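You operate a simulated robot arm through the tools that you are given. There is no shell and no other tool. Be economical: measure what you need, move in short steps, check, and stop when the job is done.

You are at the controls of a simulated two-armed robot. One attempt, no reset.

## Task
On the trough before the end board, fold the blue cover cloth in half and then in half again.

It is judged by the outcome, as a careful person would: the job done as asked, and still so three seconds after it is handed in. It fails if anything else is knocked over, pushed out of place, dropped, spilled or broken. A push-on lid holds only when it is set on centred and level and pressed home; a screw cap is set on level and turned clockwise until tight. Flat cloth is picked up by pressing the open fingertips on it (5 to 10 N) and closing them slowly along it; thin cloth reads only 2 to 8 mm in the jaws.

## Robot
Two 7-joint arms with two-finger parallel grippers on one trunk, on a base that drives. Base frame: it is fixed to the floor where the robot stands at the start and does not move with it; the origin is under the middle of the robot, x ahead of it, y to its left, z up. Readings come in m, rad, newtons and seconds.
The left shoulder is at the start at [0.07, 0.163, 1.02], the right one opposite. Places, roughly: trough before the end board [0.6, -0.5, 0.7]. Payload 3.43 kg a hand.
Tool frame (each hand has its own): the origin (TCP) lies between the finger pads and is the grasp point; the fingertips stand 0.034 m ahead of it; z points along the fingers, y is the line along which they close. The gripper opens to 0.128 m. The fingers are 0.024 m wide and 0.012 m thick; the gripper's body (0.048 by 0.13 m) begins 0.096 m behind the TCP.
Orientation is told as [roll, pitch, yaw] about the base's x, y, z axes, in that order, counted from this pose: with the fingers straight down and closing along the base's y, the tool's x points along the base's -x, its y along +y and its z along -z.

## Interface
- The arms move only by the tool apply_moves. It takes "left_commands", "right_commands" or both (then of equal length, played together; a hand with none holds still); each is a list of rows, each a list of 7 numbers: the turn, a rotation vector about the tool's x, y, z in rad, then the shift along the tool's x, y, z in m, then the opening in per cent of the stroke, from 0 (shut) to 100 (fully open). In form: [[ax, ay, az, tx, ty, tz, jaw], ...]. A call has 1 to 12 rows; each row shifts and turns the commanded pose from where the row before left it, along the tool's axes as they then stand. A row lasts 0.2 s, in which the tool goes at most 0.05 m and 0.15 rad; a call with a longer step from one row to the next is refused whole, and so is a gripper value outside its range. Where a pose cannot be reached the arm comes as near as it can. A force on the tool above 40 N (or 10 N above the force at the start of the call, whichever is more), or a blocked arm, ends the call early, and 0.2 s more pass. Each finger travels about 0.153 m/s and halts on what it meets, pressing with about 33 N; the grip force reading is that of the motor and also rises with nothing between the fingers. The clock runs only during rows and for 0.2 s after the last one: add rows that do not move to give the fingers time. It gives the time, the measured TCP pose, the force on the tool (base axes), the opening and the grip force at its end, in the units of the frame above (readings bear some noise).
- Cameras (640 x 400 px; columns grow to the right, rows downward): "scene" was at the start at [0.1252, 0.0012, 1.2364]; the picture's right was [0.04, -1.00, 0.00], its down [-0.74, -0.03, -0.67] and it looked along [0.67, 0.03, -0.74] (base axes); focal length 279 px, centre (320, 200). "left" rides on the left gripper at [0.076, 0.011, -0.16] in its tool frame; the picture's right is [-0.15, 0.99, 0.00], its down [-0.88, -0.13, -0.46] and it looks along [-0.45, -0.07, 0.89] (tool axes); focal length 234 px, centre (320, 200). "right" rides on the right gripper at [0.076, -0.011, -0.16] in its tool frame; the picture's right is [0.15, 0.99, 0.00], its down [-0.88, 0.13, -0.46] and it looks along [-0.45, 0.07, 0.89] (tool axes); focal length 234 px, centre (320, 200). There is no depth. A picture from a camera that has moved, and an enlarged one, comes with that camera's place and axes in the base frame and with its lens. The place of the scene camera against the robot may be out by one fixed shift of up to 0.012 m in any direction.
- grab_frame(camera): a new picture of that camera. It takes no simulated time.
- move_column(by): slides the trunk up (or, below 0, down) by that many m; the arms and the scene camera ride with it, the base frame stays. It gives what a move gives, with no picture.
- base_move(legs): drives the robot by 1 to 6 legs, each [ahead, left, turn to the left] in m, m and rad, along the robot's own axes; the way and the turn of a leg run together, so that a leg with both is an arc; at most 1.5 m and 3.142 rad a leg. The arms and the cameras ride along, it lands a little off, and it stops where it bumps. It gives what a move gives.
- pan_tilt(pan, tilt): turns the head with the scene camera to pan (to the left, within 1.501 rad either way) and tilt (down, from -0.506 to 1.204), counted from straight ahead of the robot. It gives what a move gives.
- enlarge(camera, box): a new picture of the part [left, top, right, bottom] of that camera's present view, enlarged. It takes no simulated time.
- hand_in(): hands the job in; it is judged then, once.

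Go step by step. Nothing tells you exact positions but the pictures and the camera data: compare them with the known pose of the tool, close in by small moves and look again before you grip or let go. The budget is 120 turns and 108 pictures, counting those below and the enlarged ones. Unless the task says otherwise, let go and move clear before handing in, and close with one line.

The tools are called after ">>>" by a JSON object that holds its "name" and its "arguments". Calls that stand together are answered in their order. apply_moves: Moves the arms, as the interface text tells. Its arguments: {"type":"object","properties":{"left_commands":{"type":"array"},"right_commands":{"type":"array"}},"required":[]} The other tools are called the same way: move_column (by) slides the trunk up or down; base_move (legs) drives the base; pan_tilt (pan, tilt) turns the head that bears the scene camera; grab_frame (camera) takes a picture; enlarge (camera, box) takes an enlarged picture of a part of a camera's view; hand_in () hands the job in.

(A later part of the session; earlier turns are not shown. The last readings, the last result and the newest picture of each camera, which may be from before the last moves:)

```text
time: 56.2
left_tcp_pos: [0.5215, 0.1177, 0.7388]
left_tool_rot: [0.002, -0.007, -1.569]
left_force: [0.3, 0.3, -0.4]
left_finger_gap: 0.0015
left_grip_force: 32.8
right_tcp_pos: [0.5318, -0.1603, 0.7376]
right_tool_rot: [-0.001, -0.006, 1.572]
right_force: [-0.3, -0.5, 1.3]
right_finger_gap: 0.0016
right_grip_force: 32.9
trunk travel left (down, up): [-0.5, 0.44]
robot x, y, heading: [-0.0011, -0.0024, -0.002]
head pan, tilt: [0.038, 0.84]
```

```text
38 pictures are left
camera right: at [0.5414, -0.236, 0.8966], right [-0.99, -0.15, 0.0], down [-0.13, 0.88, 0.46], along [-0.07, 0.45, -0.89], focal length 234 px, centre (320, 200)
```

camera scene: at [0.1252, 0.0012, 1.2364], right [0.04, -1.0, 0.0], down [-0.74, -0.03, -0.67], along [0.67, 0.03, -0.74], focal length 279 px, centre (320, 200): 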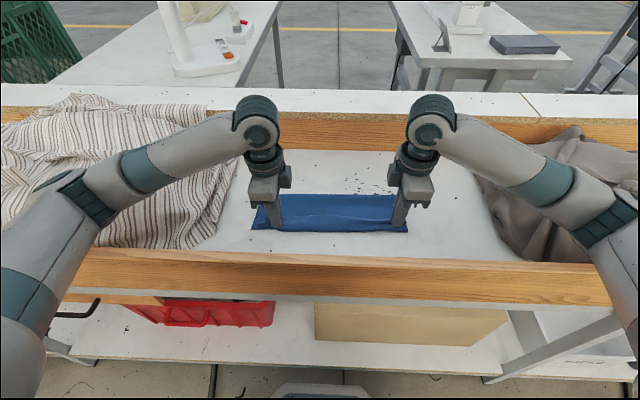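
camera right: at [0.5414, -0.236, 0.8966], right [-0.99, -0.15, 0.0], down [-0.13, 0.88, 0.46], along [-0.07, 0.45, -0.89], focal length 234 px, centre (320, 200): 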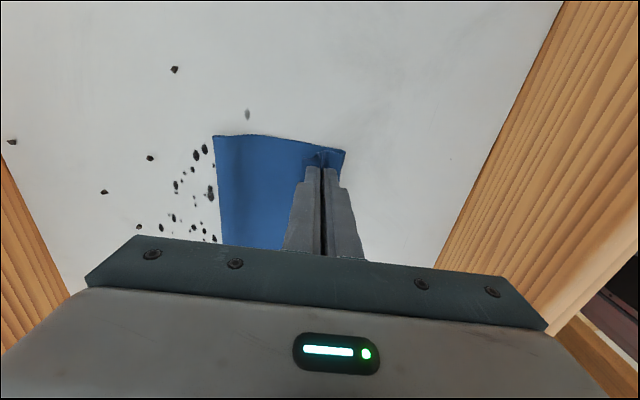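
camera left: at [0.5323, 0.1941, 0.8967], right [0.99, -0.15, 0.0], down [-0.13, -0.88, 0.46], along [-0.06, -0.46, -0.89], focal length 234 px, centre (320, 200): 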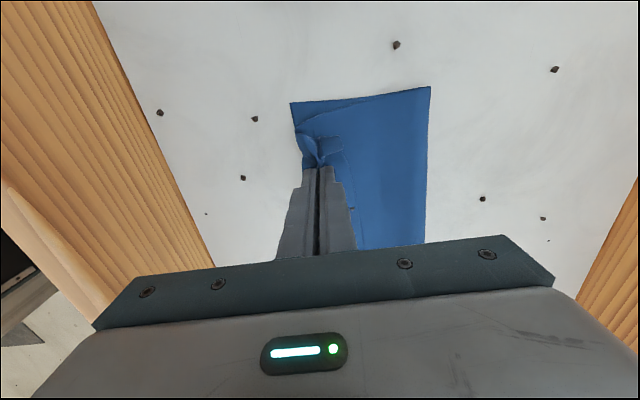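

>>> {"name": "apply_moves", "arguments": {"left_commands": [[0, 0, 0, 0, 0, -0.03, 0], [0, 0, 0, 0, 0.01, -0.035, 0], [0, 0, 0, 0, 0.03, -0.03, 0], [0, 0, 0, 0, 0.04, -0.012, 0], [0, 0, 0, 0, 0.04, -0.003, 0], [0, 0, 0, 0, 0.04, 0.012, 0], [0, 0, 0, 0, 0.03, 0.025, 0], [0, 0, 0, 0, 0.025, 0.035, 0], [0, 0, 0, 0, 0.015, 0.028, 0], [0, 0, 0, 0, 0.01, 0.01, 0], [0, 0, 0, 0, 0.005, 0, 0], [0, 0, 0, 0, 0, 0, 0]], "right_commands": [[0, 0, 0, 0, 0, -0.03, 0], [0, 0, 0, 0, -0.01, -0.035, 0], [0, 0, 0, 0, -0.03, -0.03, 0], [0, 0, 0, 0, -0.04, -0.012, 0], [0, 0, 0, 0, -0.04, -0.003, 0], [0, 0, 0, 0, -0.04, 0.012, 0], [0, 0, 0, 0, -0.03, 0.025, 0], [0, 0, 0, 0, -0.025, 0.035, 0], [0, 0, 0, 0, -0.015, 0.028, 0], [0, 0, 0, 0, -0.01, 0.01, 0], [0, 0, 0, 0, -0.005, 0, 0], [0, 0, 0, 0, 0, 0, 0]]}}

>>> {"name": "apply_moves", "arguments": {"left_commands": [[0, 0, 0, 0, 0, 0.004, 0], [0, 0, 0, 0, 0, 0, 6], [0, 0, 0, 0, 0, 0, 14], [0, 0, 0, 0, 0, 0, 22], [0, 0, 0, 0, 0, -0.01, 22], [0, 0, 0, 0, 0, -0.04, 22], [0, 0, 0, 0, 0.0, -0.03, 22], [0, 0, 0, 0.03, 0, 0, 16], [0, 0, 0, 0, 0, 0, 16]], "right_commands": [[0, 0, 0, 0, 0, 0.004, 0], [0, 0, 0, 0, 0, 0, 6], [0, 0, 0, 0, 0, 0, 14], [0, 0, 0, 0, 0, 0, 22], [0, 0, 0, 0, 0, -0.01, 22], [0, 0, 0, 0, 0, -0.04, 22], [0, 0, 0, 0, 0.0, -0.03, 22], [0, 0, 0, 0.03, 0, 0, 16], [0, 0, 0, 0, 0, 0, 16]]}}

>>> {"name": "grab_frame", "arguments": {"camera": "left"}}

>>> {"name": "grab_frame", "arguments": {"camera": "right"}}

>>> {"name": "enlarge", "arguments": {"camera": "scene", "box": [240, 130, 420, 245]}}

```text
time: 58.8
left_tcp_pos: [0.7675, 0.1164, 0.7371]
left_tool_rot: [0.002, -0.007, -1.572]
left_force: [-0.6, -0.8, 0.0]
left_finger_gap: 0.0015
left_grip_force: 33.2
right_tcp_pos: [0.7776, -0.1574, 0.7364]
right_tool_rot: [-0.002, -0.004, 1.573]
right_force: [0.5, -0.1, -0.3]
right_finger_gap: 0.0017
right_grip_force: 33.0
trunk travel left (down, up): [-0.5, 0.44]
robot x, y, heading: [-0.0021, -0.002, 0.003]
head pan, tilt: [0.038, 0.84]
```

```text
time: 60.8
left_tcp_pos: [0.7659, 0.1478, 0.8129]
left_tool_rot: [0.003, -0.007, -1.571]
left_force: [0.7, 0.0, 0.3]
left_finger_gap: 0.0206
left_grip_force: 0.1
right_tcp_pos: [0.7777, -0.1883, 0.8127]
right_tool_rot: [-0.002, -0.007, 1.572]
right_force: [-0.5, 1.1, -0.2]
right_finger_gap: 0.0206
right_grip_force: 0.1
trunk travel left (down, up): [-0.5, 0.44]
robot x, y, heading: [-0.0009, 0.0001, 0.001]
head pan, tilt: [0.038, 0.84]
```

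```text
37 pictures are left
camera left: at [0.7768, 0.2243, 0.9715], right [0.99, -0.15, 0.0], down [-0.13, -0.88, 0.46], along [-0.06, -0.46, -0.89], focal length 234 px, centre (320, 200)
```

left: 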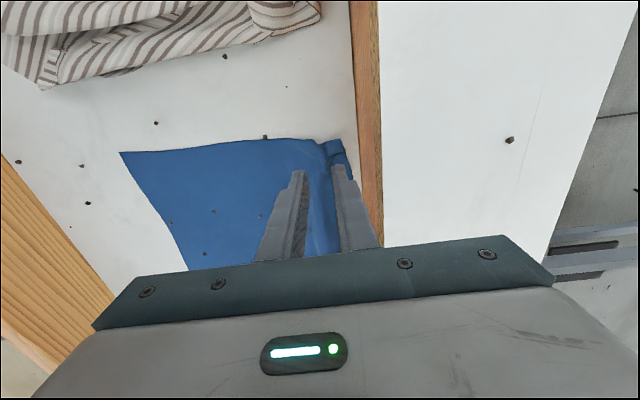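

```text
36 pictures are left
camera right: at [0.787, -0.2653, 0.9717], right [-0.99, -0.15, 0.0], down [-0.13, 0.88, 0.46], along [-0.07, 0.45, -0.89], focal length 234 px, centre (320, 200)
```

right: 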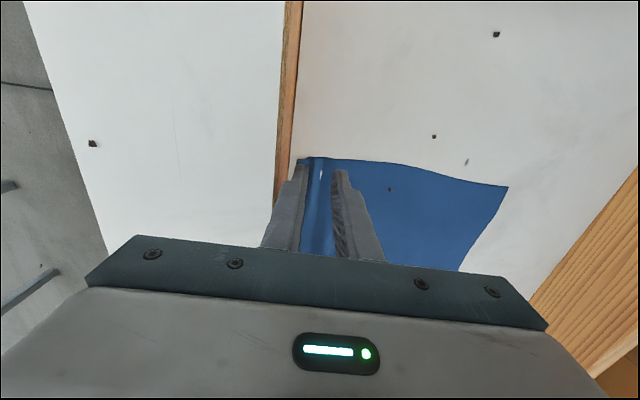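

```text
3.48 times, centred on (330, 188) of scene
camera zoom: at [0.1251, 0.0012, 1.2364], right [0.04, -1.0, 0.0], down [-0.74, -0.03, -0.67], along [0.67, 0.03, -0.74], focal length 970 px, centre (285, 244)
```

zoom: 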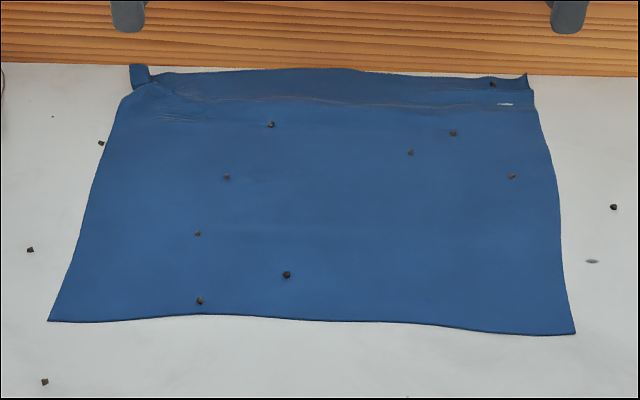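

The cloth is fully open again but lies right against the far board, with its far edge at x≈0.815. I need room beyond the edge, so I'll press lightly near its front and drag it about 7 cm toward me.

>>> {"name": "apply_moves", "arguments": {"left_commands": [[0, 0, 0, -0.009, -0.035, 0, 20], [0, 0, 0, -0.009, -0.035, 0, 20], [0, 0, 0, -0.009, -0.035, 0, 20], [0, 0, 0, -0.009, -0.035, 0, 20], [0, 0, 0, -0.009, -0.035, 0.01, 20], [0, 0, 0, 0, 0, 0.04, 20], [0, 0, 0, 0, 0, 0.027, 20], [0, 0, 0, 0, 0, 0.005, 20], [0, 0, 0, 0, 0, 0.002, 20], [0, 0, 0, 0, 0, 0, 20]], "right_commands": [[0, 0, 0, -0.0175, 0.037, 0, 20], [0, 0, 0, -0.0175, 0.037, 0, 20], [0, 0, 0, -0.0175, 0.037, 0, 20], [0, 0, 0, -0.0175, 0.037, 0, 20], [0, 0, 0, -0.0175, 0.037, 0.01, 20], [0, 0, 0, 0, 0, 0.04, 20], [0, 0, 0, 0, 0, 0.027, 20], [0, 0, 0, 0, 0, 0.005, 20], [0, 0, 0, 0, 0, 0.002, 20], [0, 0, 0, 0, 0, 0, 20]]}}

```text
time: 63.0
left_tcp_pos: [0.5909, 0.1001, 0.7306]
left_tool_rot: [0.004, -0.006, -1.571]
left_force: [0.8, 0.7, 5.0]
left_finger_gap: 0.0253
left_grip_force: 0.1
right_tcp_pos: [0.5915, -0.1022, 0.7305]
right_tool_rot: [-0.005, -0.006, 1.571]
right_force: [0.9, -3.9, 15.6]
right_finger_gap: 0.0257
right_grip_force: 0.1
trunk travel left (down, up): [-0.5, 0.44]
robot x, y, heading: [-0.0013, -0.0056, -0.003]
head pan, tilt: [0.038, 0.84]
```

>>> {"name": "apply_moves", "arguments": {"left_commands": [[0, 0, 0, 0, 0, 0.001, 20], [0, 0, 0, 0, -0.012, 0, 20], [0, 0, 0, 0, -0.012, 0, 20], [0, 0, 0, 0, -0.012, 0, 20], [0, 0, 0, 0, -0.012, 0, 20], [0, 0, 0, 0, -0.012, 0, 20], [0, 0, 0, 0, -0.01, 0, 20], [0, 0, 0, 0, 0, 0, 20]], "right_commands": [[0, 0, 0, 0, 0, 0, 20], [0, 0, 0, 0, 0.012, 0, 20], [0, 0, 0, 0, 0.012, 0, 20], [0, 0, 0, 0, 0.012, 0, 20], [0, 0, 0, 0, 0.012, 0, 20], [0, 0, 0, 0, 0.012, 0, 20], [0, 0, 0, 0, 0.01, 0, 20], [0, 0, 0, 0, 0, 0, 20]]}}

>>> {"name": "grab_frame", "arguments": {"camera": "scene"}}

```text
time: 64.8
left_tcp_pos: [0.524, 0.0987, 0.7379]
left_tool_rot: [0.017, -0.006, -1.575]
left_force: [0.4, 0.3, 0.1]
left_finger_gap: 0.0253
left_grip_force: 0.1
right_tcp_pos: [0.5252, -0.1013, 0.7378]
right_tool_rot: [-0.015, -0.008, 1.574]
right_force: [0.3, -0.9, -0.7]
right_finger_gap: 0.0255
right_grip_force: 0.0
trunk travel left (down, up): [-0.5, 0.44]
robot x, y, heading: [-0.0025, -0.0018, -0.0]
head pan, tilt: [0.038, 0.84]
```

```text
34 pictures are left
camera scene: at [0.1235, -0.0001, 1.239], right [0.04, -1.0, 0.0], down [-0.74, -0.03, -0.67], along [0.67, 0.03, -0.74], focal length 279 px, centre (320, 200)
```

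scene: 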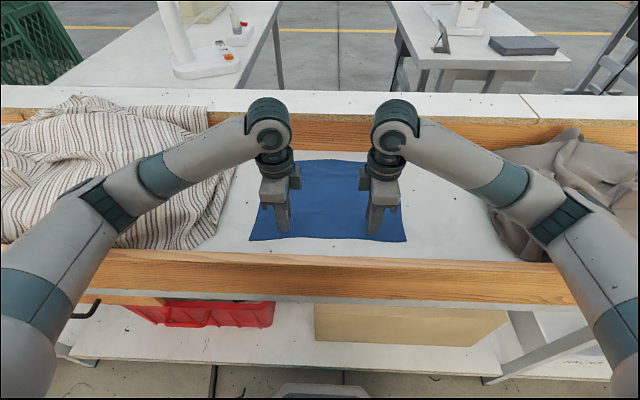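

The cloth moved as intended, with its near edge now at about x 0.48. The elbows are again just brushing the near board, so I'll lift the hands and raise the trunk for clearance.

>>> {"name": "apply_moves", "arguments": {"left_commands": [[0, 0, 0, 0, 0, -0.02, 20], [0, 0, 0, 0, 0, -0.03, 20], [0, 0, 0, 0, 0, 0, 20]], "right_commands": [[0, 0, 0, 0, 0, -0.02, 20], [0, 0, 0, 0, 0, -0.03, 20], [0, 0, 0, 0, 0, 0, 20]]}}

>>> {"name": "move_column", "arguments": {"by": 0.12}}

>>> {"name": "apply_moves", "arguments": {"left_commands": [[0, 0, 0, 0, 0.045, 0.01, 20], [0, 0, 0, 0, 0.045, 0.01, 20], [0, 0, 0, 0, 0.045, 0.01, 20], [0, 0, 0, 0, 0.045, 0.01, 20], [0, 0, 0, 0.01, 0.03, 0.01, 20], [0, 0, 0, 0, 0, 0, 20]], "right_commands": [[0, 0, 0, 0, -0.045, 0.01, 20], [0, 0, 0, 0, -0.045, 0.01, 20], [0, 0, 0, 0.02, -0.045, 0.01, 20], [0, 0, 0, 0.02, -0.045, 0.01, 20], [0, 0, 0, 0.02, -0.03, 0.01, 20], [0, 0, 0, 0, 0, 0, 20]]}}

>>> {"name": "grab_frame", "arguments": {"camera": "scene"}}

>>> {"name": "grab_frame", "arguments": {"camera": "left"}}

>>> {"name": "grab_frame", "arguments": {"camera": "right"}}

```text
time: 65.6
left_tcp_pos: [0.5213, 0.1011, 0.7765]
left_tool_rot: [0.001, -0.007, -1.571]
left_force: [0.2, 0.4, 0.2]
left_finger_gap: 0.0256
left_grip_force: 0.0
right_tcp_pos: [0.5216, -0.1009, 0.778]
right_tool_rot: [-0.001, -0.004, 1.573]
right_force: [0.3, 0.3, 0.6]
right_finger_gap: 0.0257
right_grip_force: 0.0
trunk travel left (down, up): [-0.5, 0.44]
robot x, y, heading: [0.0008, 0.002, 0.001]
head pan, tilt: [0.038, 0.84]
```

```text
time: 67.1
left_tcp_pos: [0.5216, 0.1013, 0.8959]
left_tool_rot: [0.001, -0.006, -1.571]
left_force: [0.0, 0.4, 1.0]
left_finger_gap: 0.0254
left_grip_force: 0.0
right_tcp_pos: [0.5217, -0.1017, 0.8996]
right_tool_rot: [-0.001, -0.005, 1.573]
right_force: [0.7, -0.5, -0.3]
right_finger_gap: 0.0255
right_grip_force: 0.0
trunk travel left (down, up): [-0.62, 0.32]
robot x, y, heading: [-0.0011, -0.0006, -0.001]
head pan, tilt: [0.038, 0.84]
```

```text
refused: row 3 steps farther than a row can; nothing moved
```

```text
33 pictures are left
camera scene: at [0.1256, 0.0013, 1.3563], right [0.04, -1.0, 0.0], down [-0.74, -0.03, -0.67], along [0.67, 0.03, -0.75], focal length 279 px, centre (320, 200)
```

scene: 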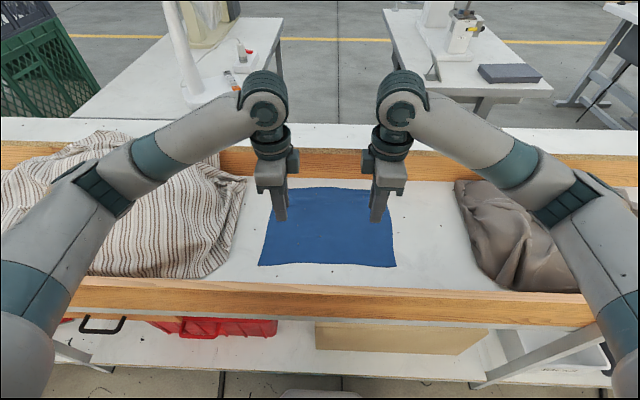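

```text
32 pictures are left
camera left: at [0.5324, 0.1778, 1.055], right [0.99, -0.15, 0.0], down [-0.13, -0.88, 0.46], along [-0.07, -0.46, -0.89], focal length 234 px, centre (320, 200)
```

left: 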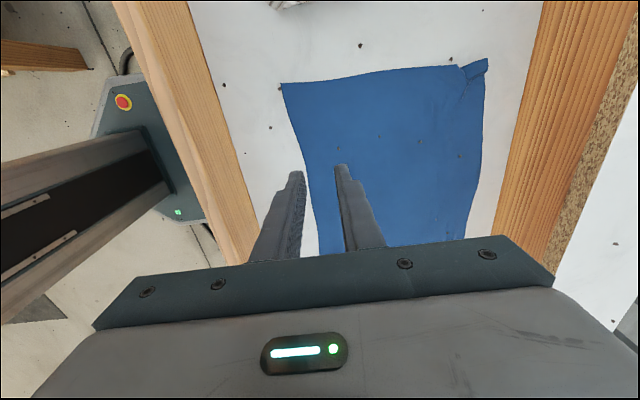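

```text
31 pictures are left
camera right: at [0.5325, -0.1781, 1.059], right [-0.99, -0.15, 0.0], down [-0.13, 0.88, 0.46], along [-0.07, 0.45, -0.89], focal length 234 px, centre (320, 200)
```

right: 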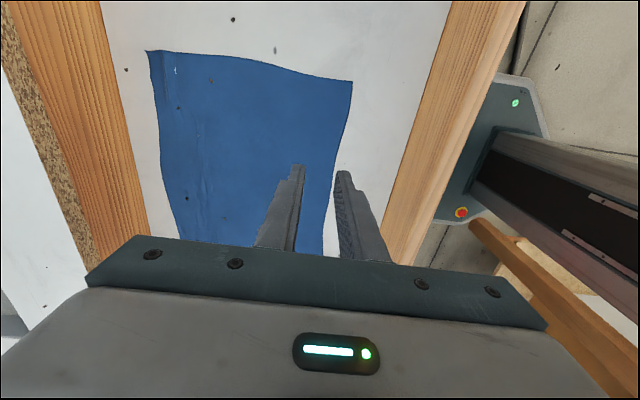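

With the trunk raised, the far edge lies at x≈0.760 all along, giving 6 cm of room before the far board. I'll place each hand straddling the rim, with the near finger about 1 cm onto the cloth and the far finger just beyond it.

>>> {"name": "apply_moves", "arguments": {"left_commands": [[0, 0, 0, 0.005, 0.0398, 0.014, 20], [0, 0, 0, 0.005, 0.0398, 0.014, 20], [0, 0, 0, 0.005, 0.0398, 0.014, 20], [0, 0, 0, 0.005, 0.0398, 0.014, 20], [0, 0, 0, 0.005, 0.0398, 0.014, 20], [0, 0, 0, 0.004, 0.0398, 0.014, 20], [0, 0, 0, 0, 0, 0.04, 20], [0, 0, 0, 0, 0, 0.02, 20], [0, 0, 0, 0, 0, 0, 20]], "right_commands": [[0, 0, 0, 0.0088, -0.0398, 0.014, 20], [0, 0, 0, 0.0088, -0.0398, 0.014, 20], [0, 0, 0, 0.0088, -0.0398, 0.014, 20], [0, 0, 0, 0.0088, -0.0398, 0.014, 20], [0, 0, 0, 0.0088, -0.0398, 0.014, 20], [0, 0, 0, 0.009, -0.0398, 0.014, 20], [0, 0, 0, 0, 0, 0.04, 20], [0, 0, 0, 0, 0, 0.024, 20], [0, 0, 0, 0, 0, 0, 20]]}}

>>> {"name": "grab_frame", "arguments": {"camera": "left"}}

>>> {"name": "grab_frame", "arguments": {"camera": "right"}}

```text
time: 69.1
left_tcp_pos: [0.7601, 0.1273, 0.7546]
left_tool_rot: [0.001, -0.007, -1.571]
left_force: [0.3, 0.5, -0.1]
left_finger_gap: 0.0257
left_grip_force: 0.0
right_tcp_pos: [0.7622, -0.1555, 0.7511]
right_tool_rot: [-0.002, -0.005, 1.572]
right_force: [-0.7, 0.0, -0.1]
right_finger_gap: 0.0257
right_grip_force: 0.0
trunk travel left (down, up): [-0.62, 0.32]
robot x, y, heading: [-0.0013, -0.0035, 0.003]
head pan, tilt: [0.038, 0.84]
```

```text
30 pictures are left
camera left: at [0.7711, 0.2054, 0.9123], right [0.99, -0.15, 0.0], down [-0.13, -0.88, 0.46], along [-0.06, -0.46, -0.89], focal length 234 px, centre (320, 200)
```

left: 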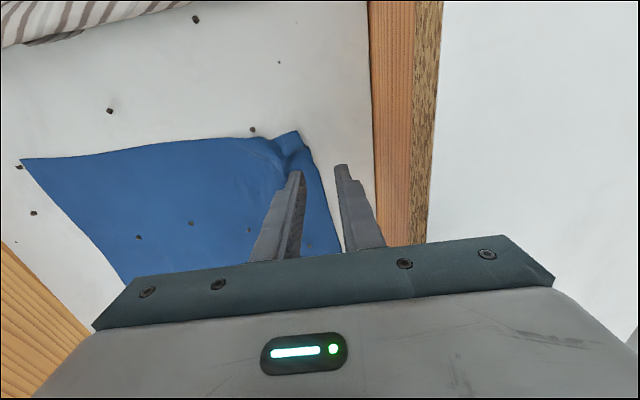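

```text
29 pictures are left
camera right: at [0.7722, -0.2307, 0.9103], right [-0.99, -0.15, 0.0], down [-0.13, 0.88, 0.46], along [-0.07, 0.45, -0.89], focal length 234 px, centre (320, 200)
```

right: 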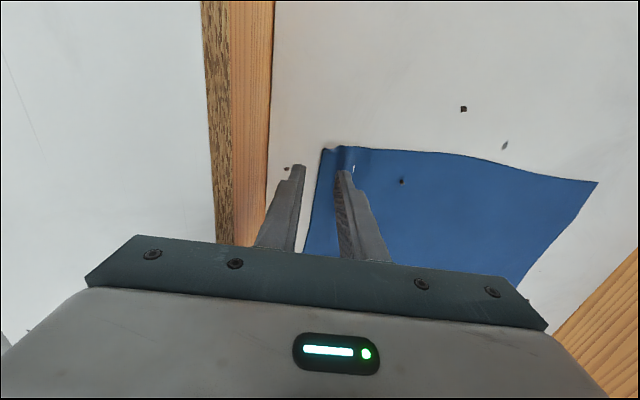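

Both hands straddle the rim as planned. I'll descend to light contact and close slowly.

>>> {"name": "apply_moves", "arguments": {"left_commands": [[0, 0, 0, 0, 0, 0.015, 20], [0, 0, 0, 0, 0, 0.008, 20], [0, 0, 0, 0, 0, 0.003, 20], [0, 0, 0, 0, 0, 0, 20], [0, 0, 0, 0, 0, 0, 20]], "right_commands": [[0, 0, 0, 0, 0, 0.012, 20], [0, 0, 0, 0, 0, 0.008, 20], [0, 0, 0, 0, 0, 0.003, 20], [0, 0, 0, 0, 0, 0, 20], [0, 0, 0, 0, 0, 0, 20]]}}

```text
time: 70.3
left_tcp_pos: [0.759, 0.1277, 0.731]
left_tool_rot: [0.008, -0.007, -1.57]
left_force: [1.3, 0.4, 22.9]
left_finger_gap: 0.0249
left_grip_force: 0.1
right_tcp_pos: [0.7607, -0.1541, 0.7301]
right_tool_rot: [-0.004, -0.005, 1.571]
right_force: [0.6, -0.1, 0.8]
right_finger_gap: 0.0255
right_grip_force: 0.0
trunk travel left (down, up): [-0.62, 0.32]
robot x, y, heading: [0.0001, 0.0019, 0.0]
head pan, tilt: [0.038, 0.84]
```

>>> {"name": "apply_moves", "arguments": {"left_commands": [[0, 0, 0, 0, 0, -0.002, 20], [0, 0, 0, 0, 0, 0, 20], [0, 0, 0, 0, 0, 0, 17], [0, 0, 0, 0, 0, 0, 14], [0, 0, 0, 0, 0, 0, 11], [0, 0, 0, 0, 0, 0, 8], [0, 0, 0, 0, 0, 0, 5], [0, 0, 0, 0, 0, 0, 2], [0, 0, 0, 0, 0, 0, 0], [0, 0, 0, 0, 0, 0, 0]], "right_commands": [[0, 0, 0, 0, 0, 0.002, 20], [0, 0, 0, 0, 0, 0, 20], [0, 0, 0, 0, 0, 0, 17], [0, 0, 0, 0, 0, 0, 14], [0, 0, 0, 0, 0, 0, 11], [0, 0, 0, 0, 0, 0, 8], [0, 0, 0, 0, 0, 0, 5], [0, 0, 0, 0, 0, 0, 2], [0, 0, 0, 0, 0, 0, 0], [0, 0, 0, 0, 0, 0, 0]]}}

>>> {"name": "grab_frame", "arguments": {"camera": "left"}}

>>> {"name": "grab_frame", "arguments": {"camera": "right"}}

```text
time: 72.5
left_tcp_pos: [0.7583, 0.1283, 0.7318]
left_tool_rot: [0.005, -0.007, -1.571]
left_force: [0.0, -0.2, 0.5]
left_finger_gap: 0.0
left_grip_force: 33.3
right_tcp_pos: [0.7599, -0.1532, 0.7292]
right_tool_rot: [-0.007, -0.004, 1.572]
right_force: [-0.6, -0.6, 31.3]
right_finger_gap: 0.002
right_grip_force: 33.0
trunk travel left (down, up): [-0.62, 0.32]
robot x, y, heading: [0.0004, 0.0007, 0.002]
head pan, tilt: [0.038, 0.84]
```

```text
28 pictures are left
camera left: at [0.7687, 0.2061, 0.8904], right [0.99, -0.15, 0.01], down [-0.13, -0.88, 0.46], along [-0.06, -0.46, -0.89], focal length 234 px, centre (320, 200)
```

left: 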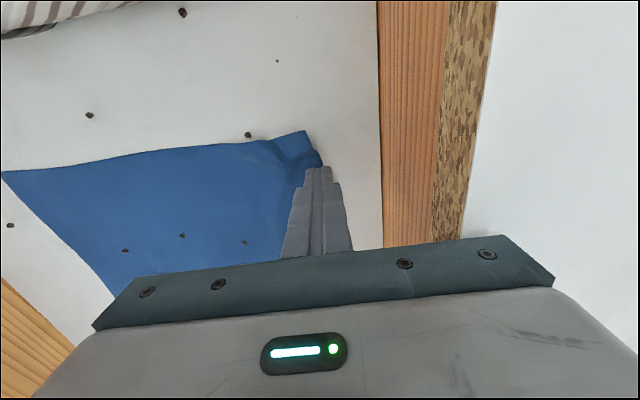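

```text
27 pictures are left
camera right: at [0.7697, -0.2297, 0.8897], right [-0.99, -0.15, -0.01], down [-0.13, 0.88, 0.46], along [-0.06, 0.45, -0.89], focal length 234 px, centre (320, 200)
```

right: 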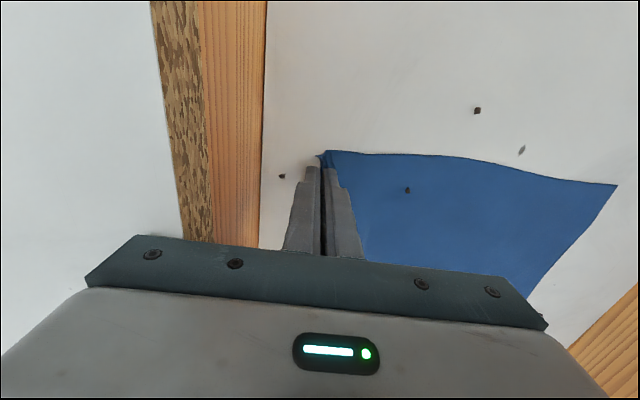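

The right hand has the rim itself. The left slipped, so I'll retry it 6 mm further in with slightly more pressure.

>>> {"name": "apply_moves", "arguments": {"left_commands": [[0, 0, 0, 0, 0, -0.01, 0], [0, 0, 0, 0, -0.006, 0, 20], [0, 0, 0, 0, 0, 0, 20], [0, 0, 0, 0, 0, 0.008, 20], [0, 0, 0, 0, 0, 0.004, 20], [0, 0, 0, 0, 0, 0, 20]], "right_commands": [[0, 0, 0, 0, 0, -0.002, 0], [0, 0, 0, 0, 0, -0.002, 0], [0, 0, 0, 0, 0, 0, 0], [0, 0, 0, 0, 0, 0, 0], [0, 0, 0, 0, 0, 0, 0], [0, 0, 0, 0, 0, 0, 0]]}}

```text
time: 73.9
left_tcp_pos: [0.7531, 0.1292, 0.7308]
left_tool_rot: [0.008, -0.008, -1.571]
left_force: [-1.2, 3.3, 18.1]
left_finger_gap: 0.0261
left_grip_force: 0.6
right_tcp_pos: [0.7596, -0.1537, 0.7318]
right_tool_rot: [-0.002, -0.003, 1.57]
right_force: [-0.5, 0.8, 1.2]
right_finger_gap: 0.0017
right_grip_force: 33.0
trunk travel left (down, up): [-0.62, 0.32]
robot x, y, heading: [0.0027, -0.0015, -0.0]
head pan, tilt: [0.038, 0.84]
```

>>> {"name": "apply_moves", "arguments": {"left_commands": [[0, 0, 0, 0, 0, 0, 17], [0, 0, 0, 0, 0, 0, 14], [0, 0, 0, 0, 0, 0, 11], [0, 0, 0, 0, 0, 0, 8], [0, 0, 0, 0, 0, 0, 5], [0, 0, 0, 0, 0, 0, 2], [0, 0, 0, 0, 0, 0, 0], [0, 0, 0, 0, 0, 0, 0]]}}

>>> {"name": "grab_frame", "arguments": {"camera": "left"}}

```text
time: 75.7
left_tcp_pos: [0.7506, 0.1276, 0.7309]
left_tool_rot: [0.008, -0.006, -1.571]
left_force: [-2.2, -1.6, 31.4]
left_finger_gap: 0.0023
left_grip_force: 33.1
right_tcp_pos: [0.76, -0.1534, 0.7333]
right_tool_rot: [-0.005, -0.006, 1.572]
right_force: [-0.3, -0.2, 0.8]
right_finger_gap: 0.0017
right_grip_force: 32.8
trunk travel left (down, up): [-0.62, 0.32]
robot x, y, heading: [-0.0011, -0.0021, -0.001]
head pan, tilt: [0.038, 0.84]
```

```text
26 pictures are left
camera left: at [0.762, 0.2047, 0.8893], right [0.99, -0.15, 0.01], down [-0.13, -0.88, 0.46], along [-0.06, -0.46, -0.89], focal length 234 px, centre (320, 200)
```

left: 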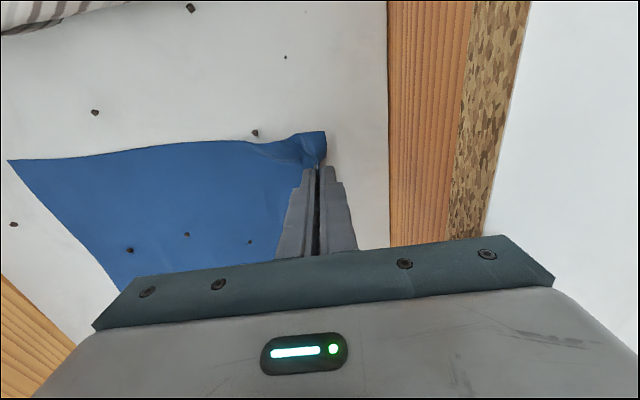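

Both hands now hold the actual rim. First half of the fold arc.

>>> {"name": "apply_moves", "arguments": {"left_commands": [[0, 0, 0, 0, -0.006, -0.025, 0], [0, 0, 0, 0, -0.006, -0.025, 0], [0, 0, 0, 0.001, -0.015, -0.021, 0], [0, 0, 0, 0.001, -0.015, -0.021, 0], [0, 0, 0, 0, -0.022, -0.013, 0], [0, 0, 0, 0, -0.023, -0.013, 0], [0, 0, 0, 0, -0.022, -0.004, 0], [0, 0, 0, 0, -0.023, -0.004, 0], [0, 0, 0, 0, -0.022, 0.004, 0], [0, 0, 0, 0, -0.023, 0.004, 0], [0, 0, 0, 0, 0, 0, 0]], "right_commands": [[0, 0, 0, 0, 0.006, -0.025, 0], [0, 0, 0, 0, 0.006, -0.025, 0], [0, 0, 0, 0.001, 0.015, -0.021, 0], [0, 0, 0, 0.001, 0.015, -0.021, 0], [0, 0, 0, 0, 0.022, -0.013, 0], [0, 0, 0, 0, 0.023, -0.013, 0], [0, 0, 0, 0, 0.022, -0.004, 0], [0, 0, 0, 0, 0.023, -0.004, 0], [0, 0, 0, 0, 0.022, 0.004, 0], [0, 0, 0, 0, 0.023, 0.004, 0], [0, 0, 0, 0, 0, 0, 0]]}}

>>> {"name": "grab_frame", "arguments": {"camera": "left"}}

>>> {"name": "grab_frame", "arguments": {"camera": "right"}}

```text
time: 78.1
left_tcp_pos: [0.5771, 0.1321, 0.8441]
left_tool_rot: [0.002, -0.007, -1.571]
left_force: [0.0, -3.6, 0.4]
left_finger_gap: 0.0021
left_grip_force: 32.9
right_tcp_pos: [0.5829, -0.1556, 0.8479]
right_tool_rot: [-0.002, -0.006, 1.573]
right_force: [0.3, 3.4, 0.5]
right_finger_gap: 0.0017
right_grip_force: 32.7
trunk travel left (down, up): [-0.62, 0.32]
robot x, y, heading: [-0.0008, 0.0006, -0.003]
head pan, tilt: [0.038, 0.84]
```

```text
25 pictures are left
camera left: at [0.5879, 0.2091, 1.0029], right [0.99, -0.15, 0.0], down [-0.13, -0.88, 0.46], along [-0.07, -0.46, -0.89], focal length 234 px, centre (320, 200)
```

left: 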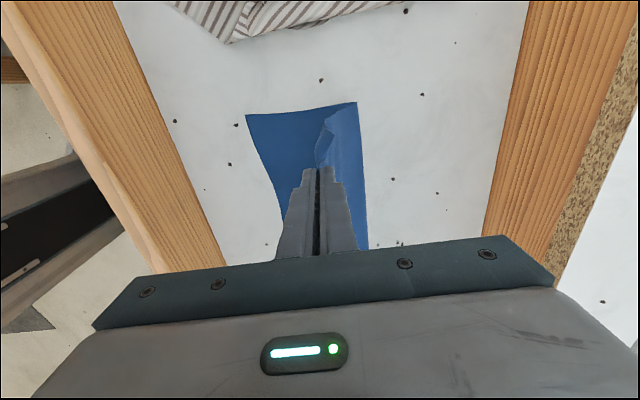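

```text
24 pictures are left
camera right: at [0.5935, -0.2323, 1.0079], right [-0.99, -0.15, 0.0], down [-0.13, 0.88, 0.46], along [-0.07, 0.45, -0.89], focal length 234 px, centre (320, 200)
```

right: 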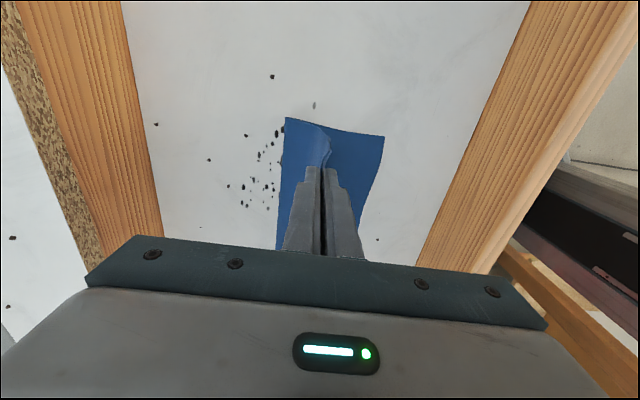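

The near edge is at 0.492–0.498 and the fold line at 0.63. Now the second half of the arc, down onto the near edge.

>>> {"name": "apply_moves", "arguments": {"left_commands": [[0, 0, 0, 0, -0.019, 0.011, 0], [0, 0, 0, 0, -0.019, 0.011, 0], [0, 0, 0, 0, -0.013, 0.015, 0], [0, 0, 0, 0, -0.012, 0.015, 0], [0, 0, 0, 0, -0.008, 0.015, 0], [0, 0, 0, 0, -0.007, 0.015, 0], [0, 0, 0, 0, -0.006, 0.016, 0], [0, 0, 0, 0, 0.003, 0.007, 0], [0, 0, 0, 0, 0, 0, 0]], "right_commands": [[0, 0, 0, 0, 0.019, 0.012, 0], [0, 0, 0, 0, 0.019, 0.012, 0], [0, 0, 0, 0, 0.013, 0.015, 0], [0, 0, 0, 0, 0.012, 0.016, 0], [0, 0, 0, 0, 0.008, 0.016, 0], [0, 0, 0, 0, 0.007, 0.015, 0], [0, 0, 0, 0, 0.005, 0.016, 0], [0, 0, 0, 0, -0.003, 0.007, 0], [0, 0, 0, 0, 0, 0, 0]]}}

>>> {"name": "grab_frame", "arguments": {"camera": "left"}}

>>> {"name": "grab_frame", "arguments": {"camera": "right"}}

```text
time: 80.1
left_tcp_pos: [0.4962, 0.1297, 0.7399]
left_tool_rot: [0.002, -0.006, -1.57]
left_force: [-1.0, -2.0, 0.5]
left_finger_gap: 0.0019
left_grip_force: 32.6
right_tcp_pos: [0.5032, -0.1565, 0.7391]
right_tool_rot: [-0.003, -0.005, 1.571]
right_force: [-0.7, 0.8, -0.2]
right_finger_gap: 0.0018
right_grip_force: 32.9
trunk travel left (down, up): [-0.62, 0.32]
robot x, y, heading: [-0.0009, -0.0046, -0.0]
head pan, tilt: [0.038, 0.84]
```

```text
23 pictures are left
camera left: at [0.5071, 0.2075, 0.8986], right [0.99, -0.15, 0.0], down [-0.13, -0.88, 0.46], along [-0.06, -0.46, -0.89], focal length 234 px, centre (320, 200)
```

left: 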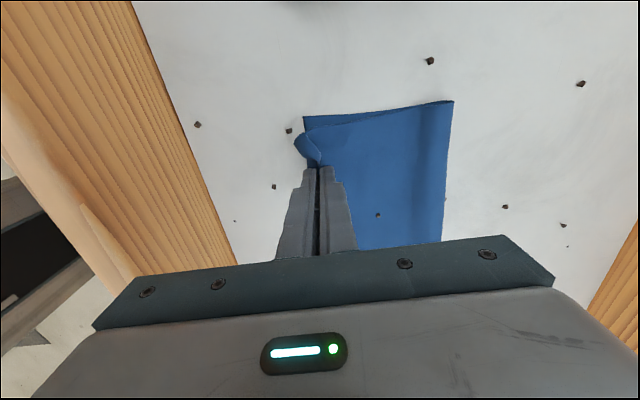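

```text
22 pictures are left
camera right: at [0.5139, -0.2321, 0.899], right [-0.99, -0.15, 0.0], down [-0.13, 0.88, 0.46], along [-0.07, 0.45, -0.89], focal length 234 px, centre (320, 200)
```

right: 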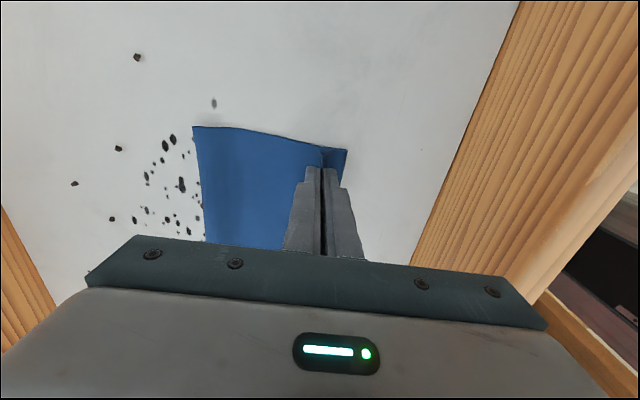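

Very good, the edges coincide. Releasing gently and rising straight up.

>>> {"name": "apply_moves", "arguments": {"left_commands": [[0, 0, 0, 0, 0, 0.003, 0], [0, 0, 0, 0, 0, 0, 4], [0, 0, 0, 0, 0, 0, 8], [0, 0, 0, 0, 0, 0, 13], [0, 0, 0, 0, 0, -0.005, 13], [0, 0, 0, 0, 0, -0.015, 13], [0, 0, 0, 0, 0, -0.03, 13], [0, 0, 0, 0, 0, -0.05, 13], [0, 0, 0, 0.04, 0, -0.02, 20], [0, 0, 0, 0.04, 0, 0, 20]], "right_commands": [[0, 0, 0, 0, 0, 0.003, 0], [0, 0, 0, 0, 0, 0, 4], [0, 0, 0, 0, 0, 0, 8], [0, 0, 0, 0, 0, 0, 13], [0, 0, 0, 0, 0, -0.005, 13], [0, 0, 0, 0, 0, -0.015, 13], [0, 0, 0, 0, 0, -0.03, 13], [0, 0, 0, 0, 0, -0.05, 13], [0, 0, 0, 0.04, 0, -0.02, 20], [0, 0, 0, 0.04, 0, 0, 20]]}}

>>> {"name": "enlarge", "arguments": {"camera": "scene", "box": [245, 215, 415, 285]}}

```text
time: 82.3
left_tcp_pos: [0.4944, 0.2113, 0.855]
left_tool_rot: [0.005, -0.007, -1.571]
left_force: [-0.1, 0.9, 0.1]
left_finger_gap: 0.0256
left_grip_force: 0.1
right_tcp_pos: [0.5016, -0.2379, 0.8576]
right_tool_rot: [-0.001, -0.006, 1.573]
right_force: [0.5, -0.3, -0.3]
right_finger_gap: 0.0257
right_grip_force: 0.1
trunk travel left (down, up): [-0.62, 0.32]
robot x, y, heading: [-0.0003, -0.0024, -0.001]
head pan, tilt: [0.038, 0.84]
```

```text
3.76 times, centred on (330, 250) of scene
camera zoom: at [0.1243, 0.0014, 1.3565], right [0.04, -1.0, 0.0], down [-0.74, -0.03, -0.67], along [0.67, 0.03, -0.74], focal length 1050 px, centre (282, 12)
```

zoom: 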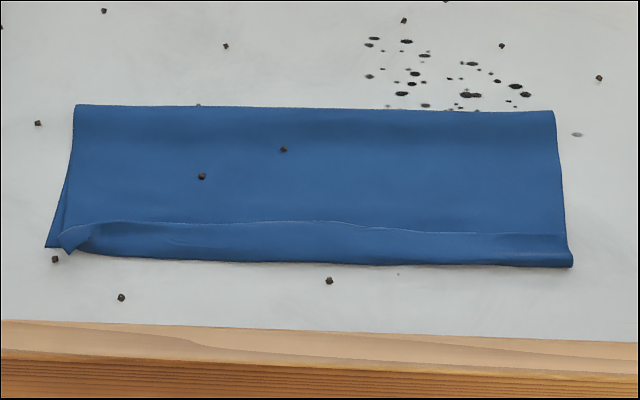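

The first fold is down and square. The rim has turned in a narrow hem, which the second fold will enclose. Next I'll retract the right hand and un-yaw the left, so the left can fold the right end over to the left.

>>> {"name": "apply_moves", "arguments": {"left_commands": [[0, 0, 0, 0, 0, -0.045, 20], [0, 0, 0, 0, 0, -0.045, 20], [0, 0, -0.15, 0, 0, 0, 20], [0, 0, -0.15, 0, 0, 0, 20], [0, 0, -0.15, 0, 0, 0, 20], [0, 0, -0.15, 0, 0, 0, 20], [0, 0, -0.15, 0, 0, 0, 20], [0, 0, -0.15, 0, 0, 0, 20], [0, 0, -0.15, 0, 0, 0, 20], [0, 0, -0.15, 0, 0, 0, 20], [0, 0, -0.15, 0, 0, 0, 20], [0, 0, -0.15, 0, 0, 0, 20]], "right_commands": [[0, 0, 0, 0, 0, -0.045, 20], [0, 0, 0, 0, 0, -0.045, 20], [0, 0, 0, 0.04, 0, -0.02, 20], [0, 0, 0, 0.045, 0, -0.02, 20], [0, 0, 0, 0.045, 0, 0, 20], [0, 0, 0, 0.045, 0, 0, 20], [0, 0, 0, 0.045, 0, 0, 20], [0, 0, 0, 0, 0, 0, 20], [0, 0, 0, 0, 0, 0, 20], [0, 0, 0, 0, 0, 0, 20], [0, 0, 0, 0, 0, 0, 20], [0, 0, 0, 0, 0, 0, 20]]}}

```text
time: 84.9
left_tcp_pos: [0.4961, 0.2122, 0.9452]
left_tool_rot: [-0.006, -0.006, -0.07]
left_force: [1.0, -0.3, 0.4]
left_finger_gap: 0.0254
left_grip_force: 0.1
right_tcp_pos: [0.5026, -0.459, 0.9846]
right_tool_rot: [-0.001, -0.005, 1.572]
right_force: [0.3, 0.2, 0.0]
right_finger_gap: 0.0256
right_grip_force: 0.0
trunk travel left (down, up): [-0.62, 0.32]
robot x, y, heading: [-0.0001, 0.002, -0.004]
head pan, tilt: [0.038, 0.84]
```

>>> {"name": "apply_moves", "arguments": {"left_commands": [[0, 0, -0.07, 0, 0, 0, 20], [0, 0, 0, -0.0066, -0.042, 0.016, 20], [0, 0, 0, -0.0066, -0.042, 0.016, 20], [0, 0, 0, -0.0066, -0.042, 0.016, 20], [0, 0, 0, -0.0066, -0.042, 0.016, 20], [0, 0, 0, -0.0066, -0.042, 0.016, 20], [0, 0, 0, -0.0066, -0.042, 0.016, 20], [0, 0, 0, -0.0066, -0.042, 0.016, 20], [0, 0, 0, -0.0066, -0.042, 0.016, 20], [0, 0, 0, -0.0066, -0.042, 0.016, 20], [0, 0, 0, 0, 0, 0, 20]]}}

>>> {"name": "grab_frame", "arguments": {"camera": "left"}}

```text
time: 87.3
left_tcp_pos: [0.5513, -0.1659, 0.8041]
left_tool_rot: [-0.007, -0.001, -0.003]
left_force: [0.3, 0.6, -0.4]
left_finger_gap: 0.0255
left_grip_force: 0.1
right_tcp_pos: [0.5029, -0.4571, 0.9845]
right_tool_rot: [-0.002, -0.004, 1.572]
right_force: [0.3, 0.4, 0.6]
right_finger_gap: 0.0257
right_grip_force: 0.1
trunk travel left (down, up): [-0.62, 0.32]
robot x, y, heading: [0.001, 0.0006, -0.002]
head pan, tilt: [0.038, 0.84]
```

```text
20 pictures are left
camera left: at [0.4758, -0.1533, 0.963], right [0.15, 0.99, -0.01], down [0.88, -0.13, 0.46], along [0.45, -0.07, -0.89], focal length 234 px, centre (320, 200)
```

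left: 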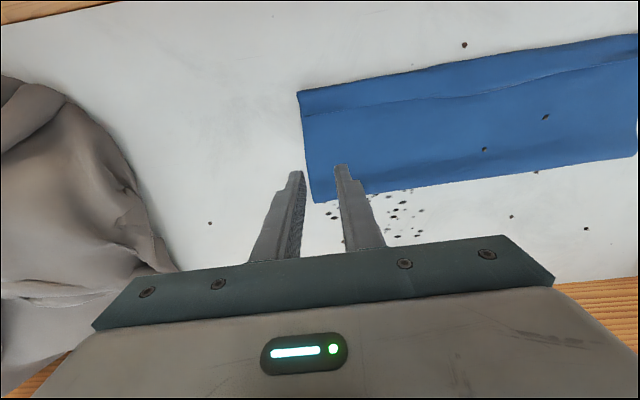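

The folded strip's right end is at y≈-0.18, from x 0.484 to 0.612. I'll straddle that end at its middle and press down.

>>> {"name": "apply_moves", "arguments": {"left_commands": [[0, 0, 0, 0.002, -0.009, 0.03, 20], [0, 0, 0, 0, 0, 0.03, 20], [0, 0, 0, 0, 0, 0.01, 20], [0, 0, 0, 0, 0, 0.004, 20], [0, 0, 0, 0, 0, 0, 20]]}}

>>> {"name": "grab_frame", "arguments": {"camera": "left"}}

```text
time: 88.5
left_tcp_pos: [0.5507, -0.1749, 0.7313]
left_tool_rot: [-0.007, -0.001, -0.002]
left_force: [0.1, -0.2, 10.9]
left_finger_gap: 0.026
left_grip_force: 0.2
right_tcp_pos: [0.502, -0.4593, 0.9862]
right_tool_rot: [-0.002, -0.005, 1.572]
right_force: [-0.2, 0.7, 0.4]
right_finger_gap: 0.0254
right_grip_force: 0.2
trunk travel left (down, up): [-0.62, 0.32]
robot x, y, heading: [0.002, 0.0008, 0.0]
head pan, tilt: [0.038, 0.84]
```

```text
19 pictures are left
camera left: at [0.4751, -0.1636, 0.8901], right [0.15, 0.99, -0.01], down [0.88, -0.13, 0.46], along [0.45, -0.07, -0.89], focal length 234 px, centre (320, 200)
```

left: 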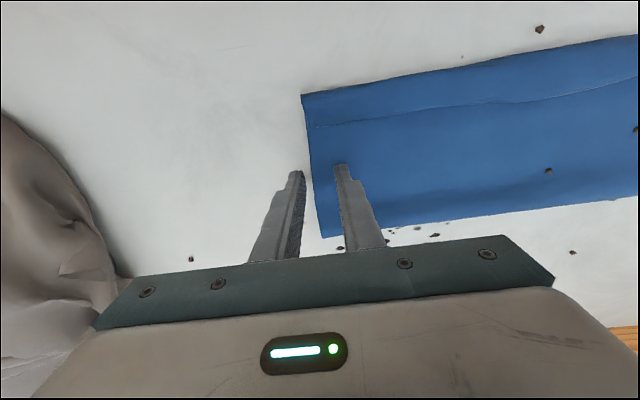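

>>> {"name": "apply_moves", "arguments": {"left_commands": [[0, 0, 0, 0, 0, 0.0005, 20], [0, 0, 0, 0, 0, 0, 17], [0, 0, 0, 0, 0, 0, 14], [0, 0, 0, 0, 0, 0, 11], [0, 0, 0, 0, 0, 0, 8], [0, 0, 0, 0, 0, 0, 5], [0, 0, 0, 0, 0, 0, 2], [0, 0, 0, 0, 0, 0, 0], [0, 0, 0, 0, 0, 0, 0]]}}

>>> {"name": "apply_moves", "arguments": {"left_commands": [[0, 0, 0, 0, 0.004, -0.015, 0], [0, 0, 0, 0, 0.006, -0.02, 0], [0, 0, 0, 0, 0.012, -0.02, 0], [0, 0, 0, 0, 0, 0, 0]]}}

>>> {"name": "grab_frame", "arguments": {"camera": "left"}}

>>> {"name": "grab_frame", "arguments": {"camera": "scene"}}

```text
time: 90.5
left_tcp_pos: [0.5518, -0.1755, 0.7294]
left_tool_rot: [-0.007, -0.005, -0.001]
left_force: [2.7, 2.0, 21.7]
left_finger_gap: 0.0024
left_grip_force: 33.4
right_tcp_pos: [0.5002, -0.4592, 0.9855]
right_tool_rot: [-0.004, -0.003, 1.572]
right_force: [-0.8, 1.2, -0.6]
right_finger_gap: 0.0256
right_grip_force: 0.2
trunk travel left (down, up): [-0.62, 0.32]
robot x, y, heading: [-0.0018, -0.0007, -0.001]
head pan, tilt: [0.038, 0.84]
```

```text
time: 91.5
left_tcp_pos: [0.5536, -0.153, 0.7848]
left_tool_rot: [-0.008, 0.0, -0.001]
left_force: [-0.3, -0.2, -0.5]
left_finger_gap: 0.0022
left_grip_force: 33.2
right_tcp_pos: [0.5028, -0.4596, 0.9841]
right_tool_rot: [-0.002, -0.006, 1.575]
right_force: [0.2, -0.2, -0.5]
right_finger_gap: 0.0255
right_grip_force: 0.0
trunk travel left (down, up): [-0.62, 0.32]
robot x, y, heading: [0.0024, -0.0009, -0.0]
head pan, tilt: [0.038, 0.84]
```

```text
18 pictures are left
camera left: at [0.4776, -0.1408, 0.9438], right [0.15, 0.99, -0.01], down [0.88, -0.13, 0.46], along [0.45, -0.07, -0.89], focal length 234 px, centre (320, 200)
```

left: 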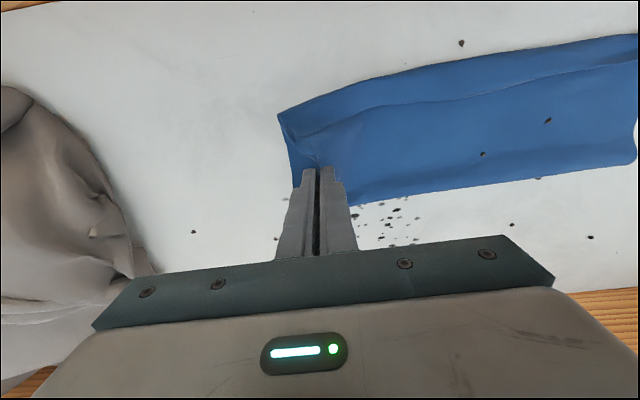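

```text
17 pictures are left
camera scene: at [0.1251, 0.0008, 1.3564], right [0.04, -1.0, 0.0], down [-0.74, -0.03, -0.67], along [0.67, 0.03, -0.74], focal length 279 px, centre (320, 200)
```

scene: 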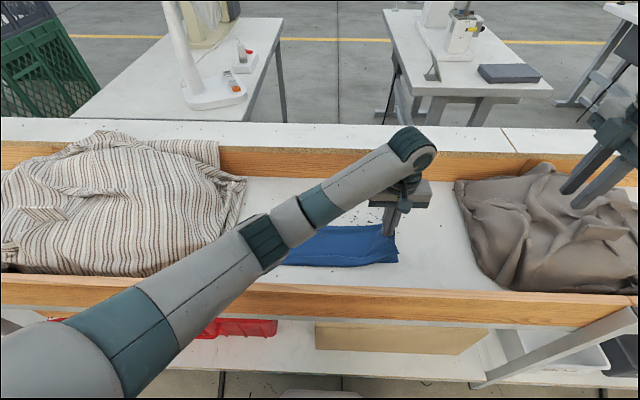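

I need to know whether both layers came up, so I'll zoom in.

>>> {"name": "enlarge", "arguments": {"camera": "scene", "box": [330, 210, 430, 275]}}

```text
6.15 times, centred on (380, 242) of scene
camera zoom: at [0.1251, 0.0008, 1.3564], right [0.04, -1.0, 0.0], down [-0.74, -0.03, -0.67], along [0.67, 0.03, -0.74], focal length 1717 px, centre (-49, -62)
```

zoom: 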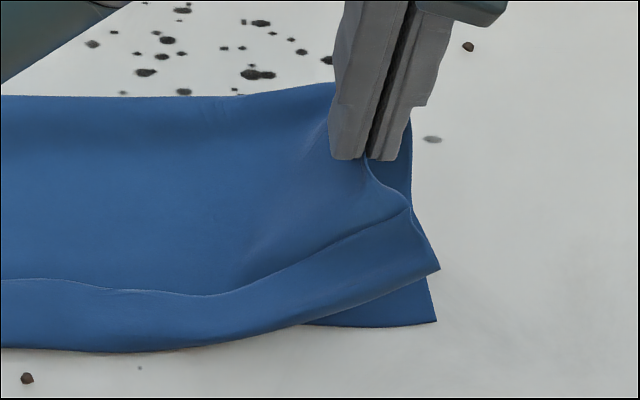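

Only the top layer came up and the lower one stayed on the floor. I'll set it back, then re-grip with both fingers on the cloth, a wider opening and a firmer press to catch both layers.

>>> {"name": "apply_moves", "arguments": {"left_commands": [[0, 0, 0, 0, -0.012, 0.02, 0], [0, 0, 0, 0, -0.008, 0.02, 0], [0, 0, 0, 0, -0.006, 0.012, 0], [0, 0, 0, 0, 0, 0, 8], [0, 0, 0, 0, 0, 0, 20], [0, 0, 0, 0, 0, -0.01, 36], [0, 0, 0, 0, 0.025, 0, 36], [0, 0, 0, 0, 0, 0.011, 36], [0, 0, 0, 0, 0, 0.003, 36], [0, 0, 0, 0, 0, 0.003, 36], [0, 0, 0, 0, 0, 0, 36]]}}

```text
time: 93.9
left_tcp_pos: [0.564, -0.1514, 0.7373]
left_tool_rot: [-0.008, -0.021, 0.001]
left_force: [0.1, 0.7, 0.0]
left_finger_gap: 0.046
left_grip_force: 0.1
right_tcp_pos: [0.5022, -0.4561, 0.9882]
right_tool_rot: [-0.002, -0.001, 1.573]
right_force: [0.2, 0.5, 0.4]
right_finger_gap: 0.0257
right_grip_force: 0.1
trunk travel left (down, up): [-0.62, 0.32]
robot x, y, heading: [-0.003, 0.0008, 0.001]
head pan, tilt: [0.038, 0.84]
```

The left forearm seems to be touching the near board (z lags with no tool force). I'll lift off and raise the trunk more.

>>> {"name": "apply_moves", "arguments": {"left_commands": [[0, 0, 0, 0, 0, -0.03, 36], [0, 0, 0, 0, 0, -0.03, 36]]}}

>>> {"name": "move_column", "arguments": {"by": 0.16}}

>>> {"name": "apply_moves", "arguments": {"left_commands": [[0, 0, 0, 0, 0, 0.045, 36], [0, 0, 0, 0, 0, 0.045, 36], [0, 0, 0, 0, 0, 0.045, 36], [0, 0, 0, 0, 0, 0.045, 36], [0, 0, 0, 0, 0, 0, 36]]}}

>>> {"name": "grab_frame", "arguments": {"camera": "left"}}

```text
time: 94.5
left_tcp_pos: [0.5514, -0.1572, 0.7817]
left_tool_rot: [-0.006, 0.0, -0.003]
left_force: [-0.3, 0.0, 0.7]
left_finger_gap: 0.0462
left_grip_force: 0.1
right_tcp_pos: [0.502, -0.4604, 0.983]
right_tool_rot: [-0.001, -0.005, 1.571]
right_force: [0.2, 0.1, -0.8]
right_finger_gap: 0.0257
right_grip_force: 0.0
trunk travel left (down, up): [-0.62, 0.32]
robot x, y, heading: [-0.0005, -0.002, 0.001]
head pan, tilt: [0.038, 0.84]
```

```text
time: 96.3
left_tcp_pos: [0.5531, -0.1556, 0.9442]
left_tool_rot: [-0.008, -0.002, -0.002]
left_force: [0.2, 0.0, -0.1]
left_finger_gap: 0.0458
left_grip_force: 0.1
right_tcp_pos: [0.5022, -0.4591, 1.1446]
right_tool_rot: [-0.002, -0.005, 1.572]
right_force: [-0.1, 0.1, -0.8]
right_finger_gap: 0.0257
right_grip_force: 0.0
trunk travel left (down, up): [-0.78, 0.16]
robot x, y, heading: [-0.0025, 0.0014, -0.001]
head pan, tilt: [0.038, 0.84]
```

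```text
time: 97.5
left_tcp_pos: [0.5551, -0.156, 0.7653]
left_tool_rot: [-0.006, -0.002, -0.002]
left_force: [0.1, -0.4, 0.0]
left_finger_gap: 0.046
left_grip_force: 0.1
right_tcp_pos: [0.5025, -0.4596, 1.1439]
right_tool_rot: [-0.004, -0.006, 1.573]
right_force: [1.2, -0.3, 0.3]
right_finger_gap: 0.0252
right_grip_force: 0.1
trunk travel left (down, up): [-0.78, 0.16]
robot x, y, heading: [0.0008, 0.0018, 0.003]
head pan, tilt: [0.038, 0.84]
```

```text
15 pictures are left
camera left: at [0.479, -0.1439, 0.9242], right [0.15, 0.99, -0.01], down [0.88, -0.13, 0.46], along [0.45, -0.07, -0.89], focal length 234 px, centre (320, 200)
```

left: 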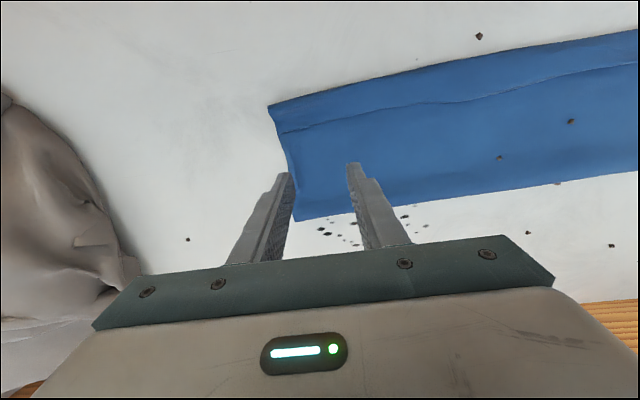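

>>> {"name": "apply_moves", "arguments": {"left_commands": [[0, 0, 0, 0.004, 0.012, 0.02, 36], [0, 0, 0, 0, 0, 0.01, 36], [0, 0, 0, 0, 0, 0.004, 36], [0, 0, 0, 0, 0, 0.004, 36], [0, 0, 0, 0, 0, 0, 36]]}}

>>> {"name": "apply_moves", "arguments": {"left_commands": [[0, 0, 0, 0, 0, 0.001, 36], [0, 0, 0, 0, 0, 0, 32], [0, 0, 0, 0, 0, 0, 28], [0, 0, 0, 0, 0, 0, 24], [0, 0, 0, 0, 0, 0, 20], [0, 0, 0, 0, 0, 0, 16], [0, 0, 0, 0, 0, 0, 12], [0, 0, 0, 0, 0, 0, 8], [0, 0, 0, 0, 0, 0, 4], [0, 0, 0, 0, 0, 0, 0], [0, 0, 0, 0, 0, 0, 0]]}}

```text
time: 98.6
left_tcp_pos: [0.5564, -0.14, 0.7319]
left_tool_rot: [-0.007, -0.016, 0.0]
left_force: [-6.2, 0.7, 30.0]
left_finger_gap: 0.0462
left_grip_force: 0.0
right_tcp_pos: [0.5001, -0.459, 1.146]
right_tool_rot: [-0.003, -0.005, 1.571]
right_force: [0.4, -0.7, 0.6]
right_finger_gap: 0.0256
right_grip_force: 0.1
trunk travel left (down, up): [-0.78, 0.16]
robot x, y, heading: [-0.0035, -0.0006, -0.001]
head pan, tilt: [0.038, 0.84]
stopped in row 5 (left hand): the force on the tool passed its limit (the readings are from after the stop); the commanded pose is now the measured one
```

```text
time: 99.1
left_tcp_pos: [0.5602, -0.1357, 0.7299]
left_tool_rot: [-0.003, -0.023, 0.004]
left_force: [-6.0, 2.0, 27.3]
left_finger_gap: 0.041
left_grip_force: 0.0
right_tcp_pos: [0.501, -0.4586, 1.1455]
right_tool_rot: [-0.001, -0.004, 1.571]
right_force: [-0.4, 0.1, 0.2]
right_finger_gap: 0.0257
right_grip_force: 0.0
trunk travel left (down, up): [-0.78, 0.16]
robot x, y, heading: [-0.0004, 0.0006, 0.005]
head pan, tilt: [0.038, 0.84]
stopped in row 2 (left hand): the force on the tool passed its limit (the readings are from after the stop); the commanded pose is now the measured one
```

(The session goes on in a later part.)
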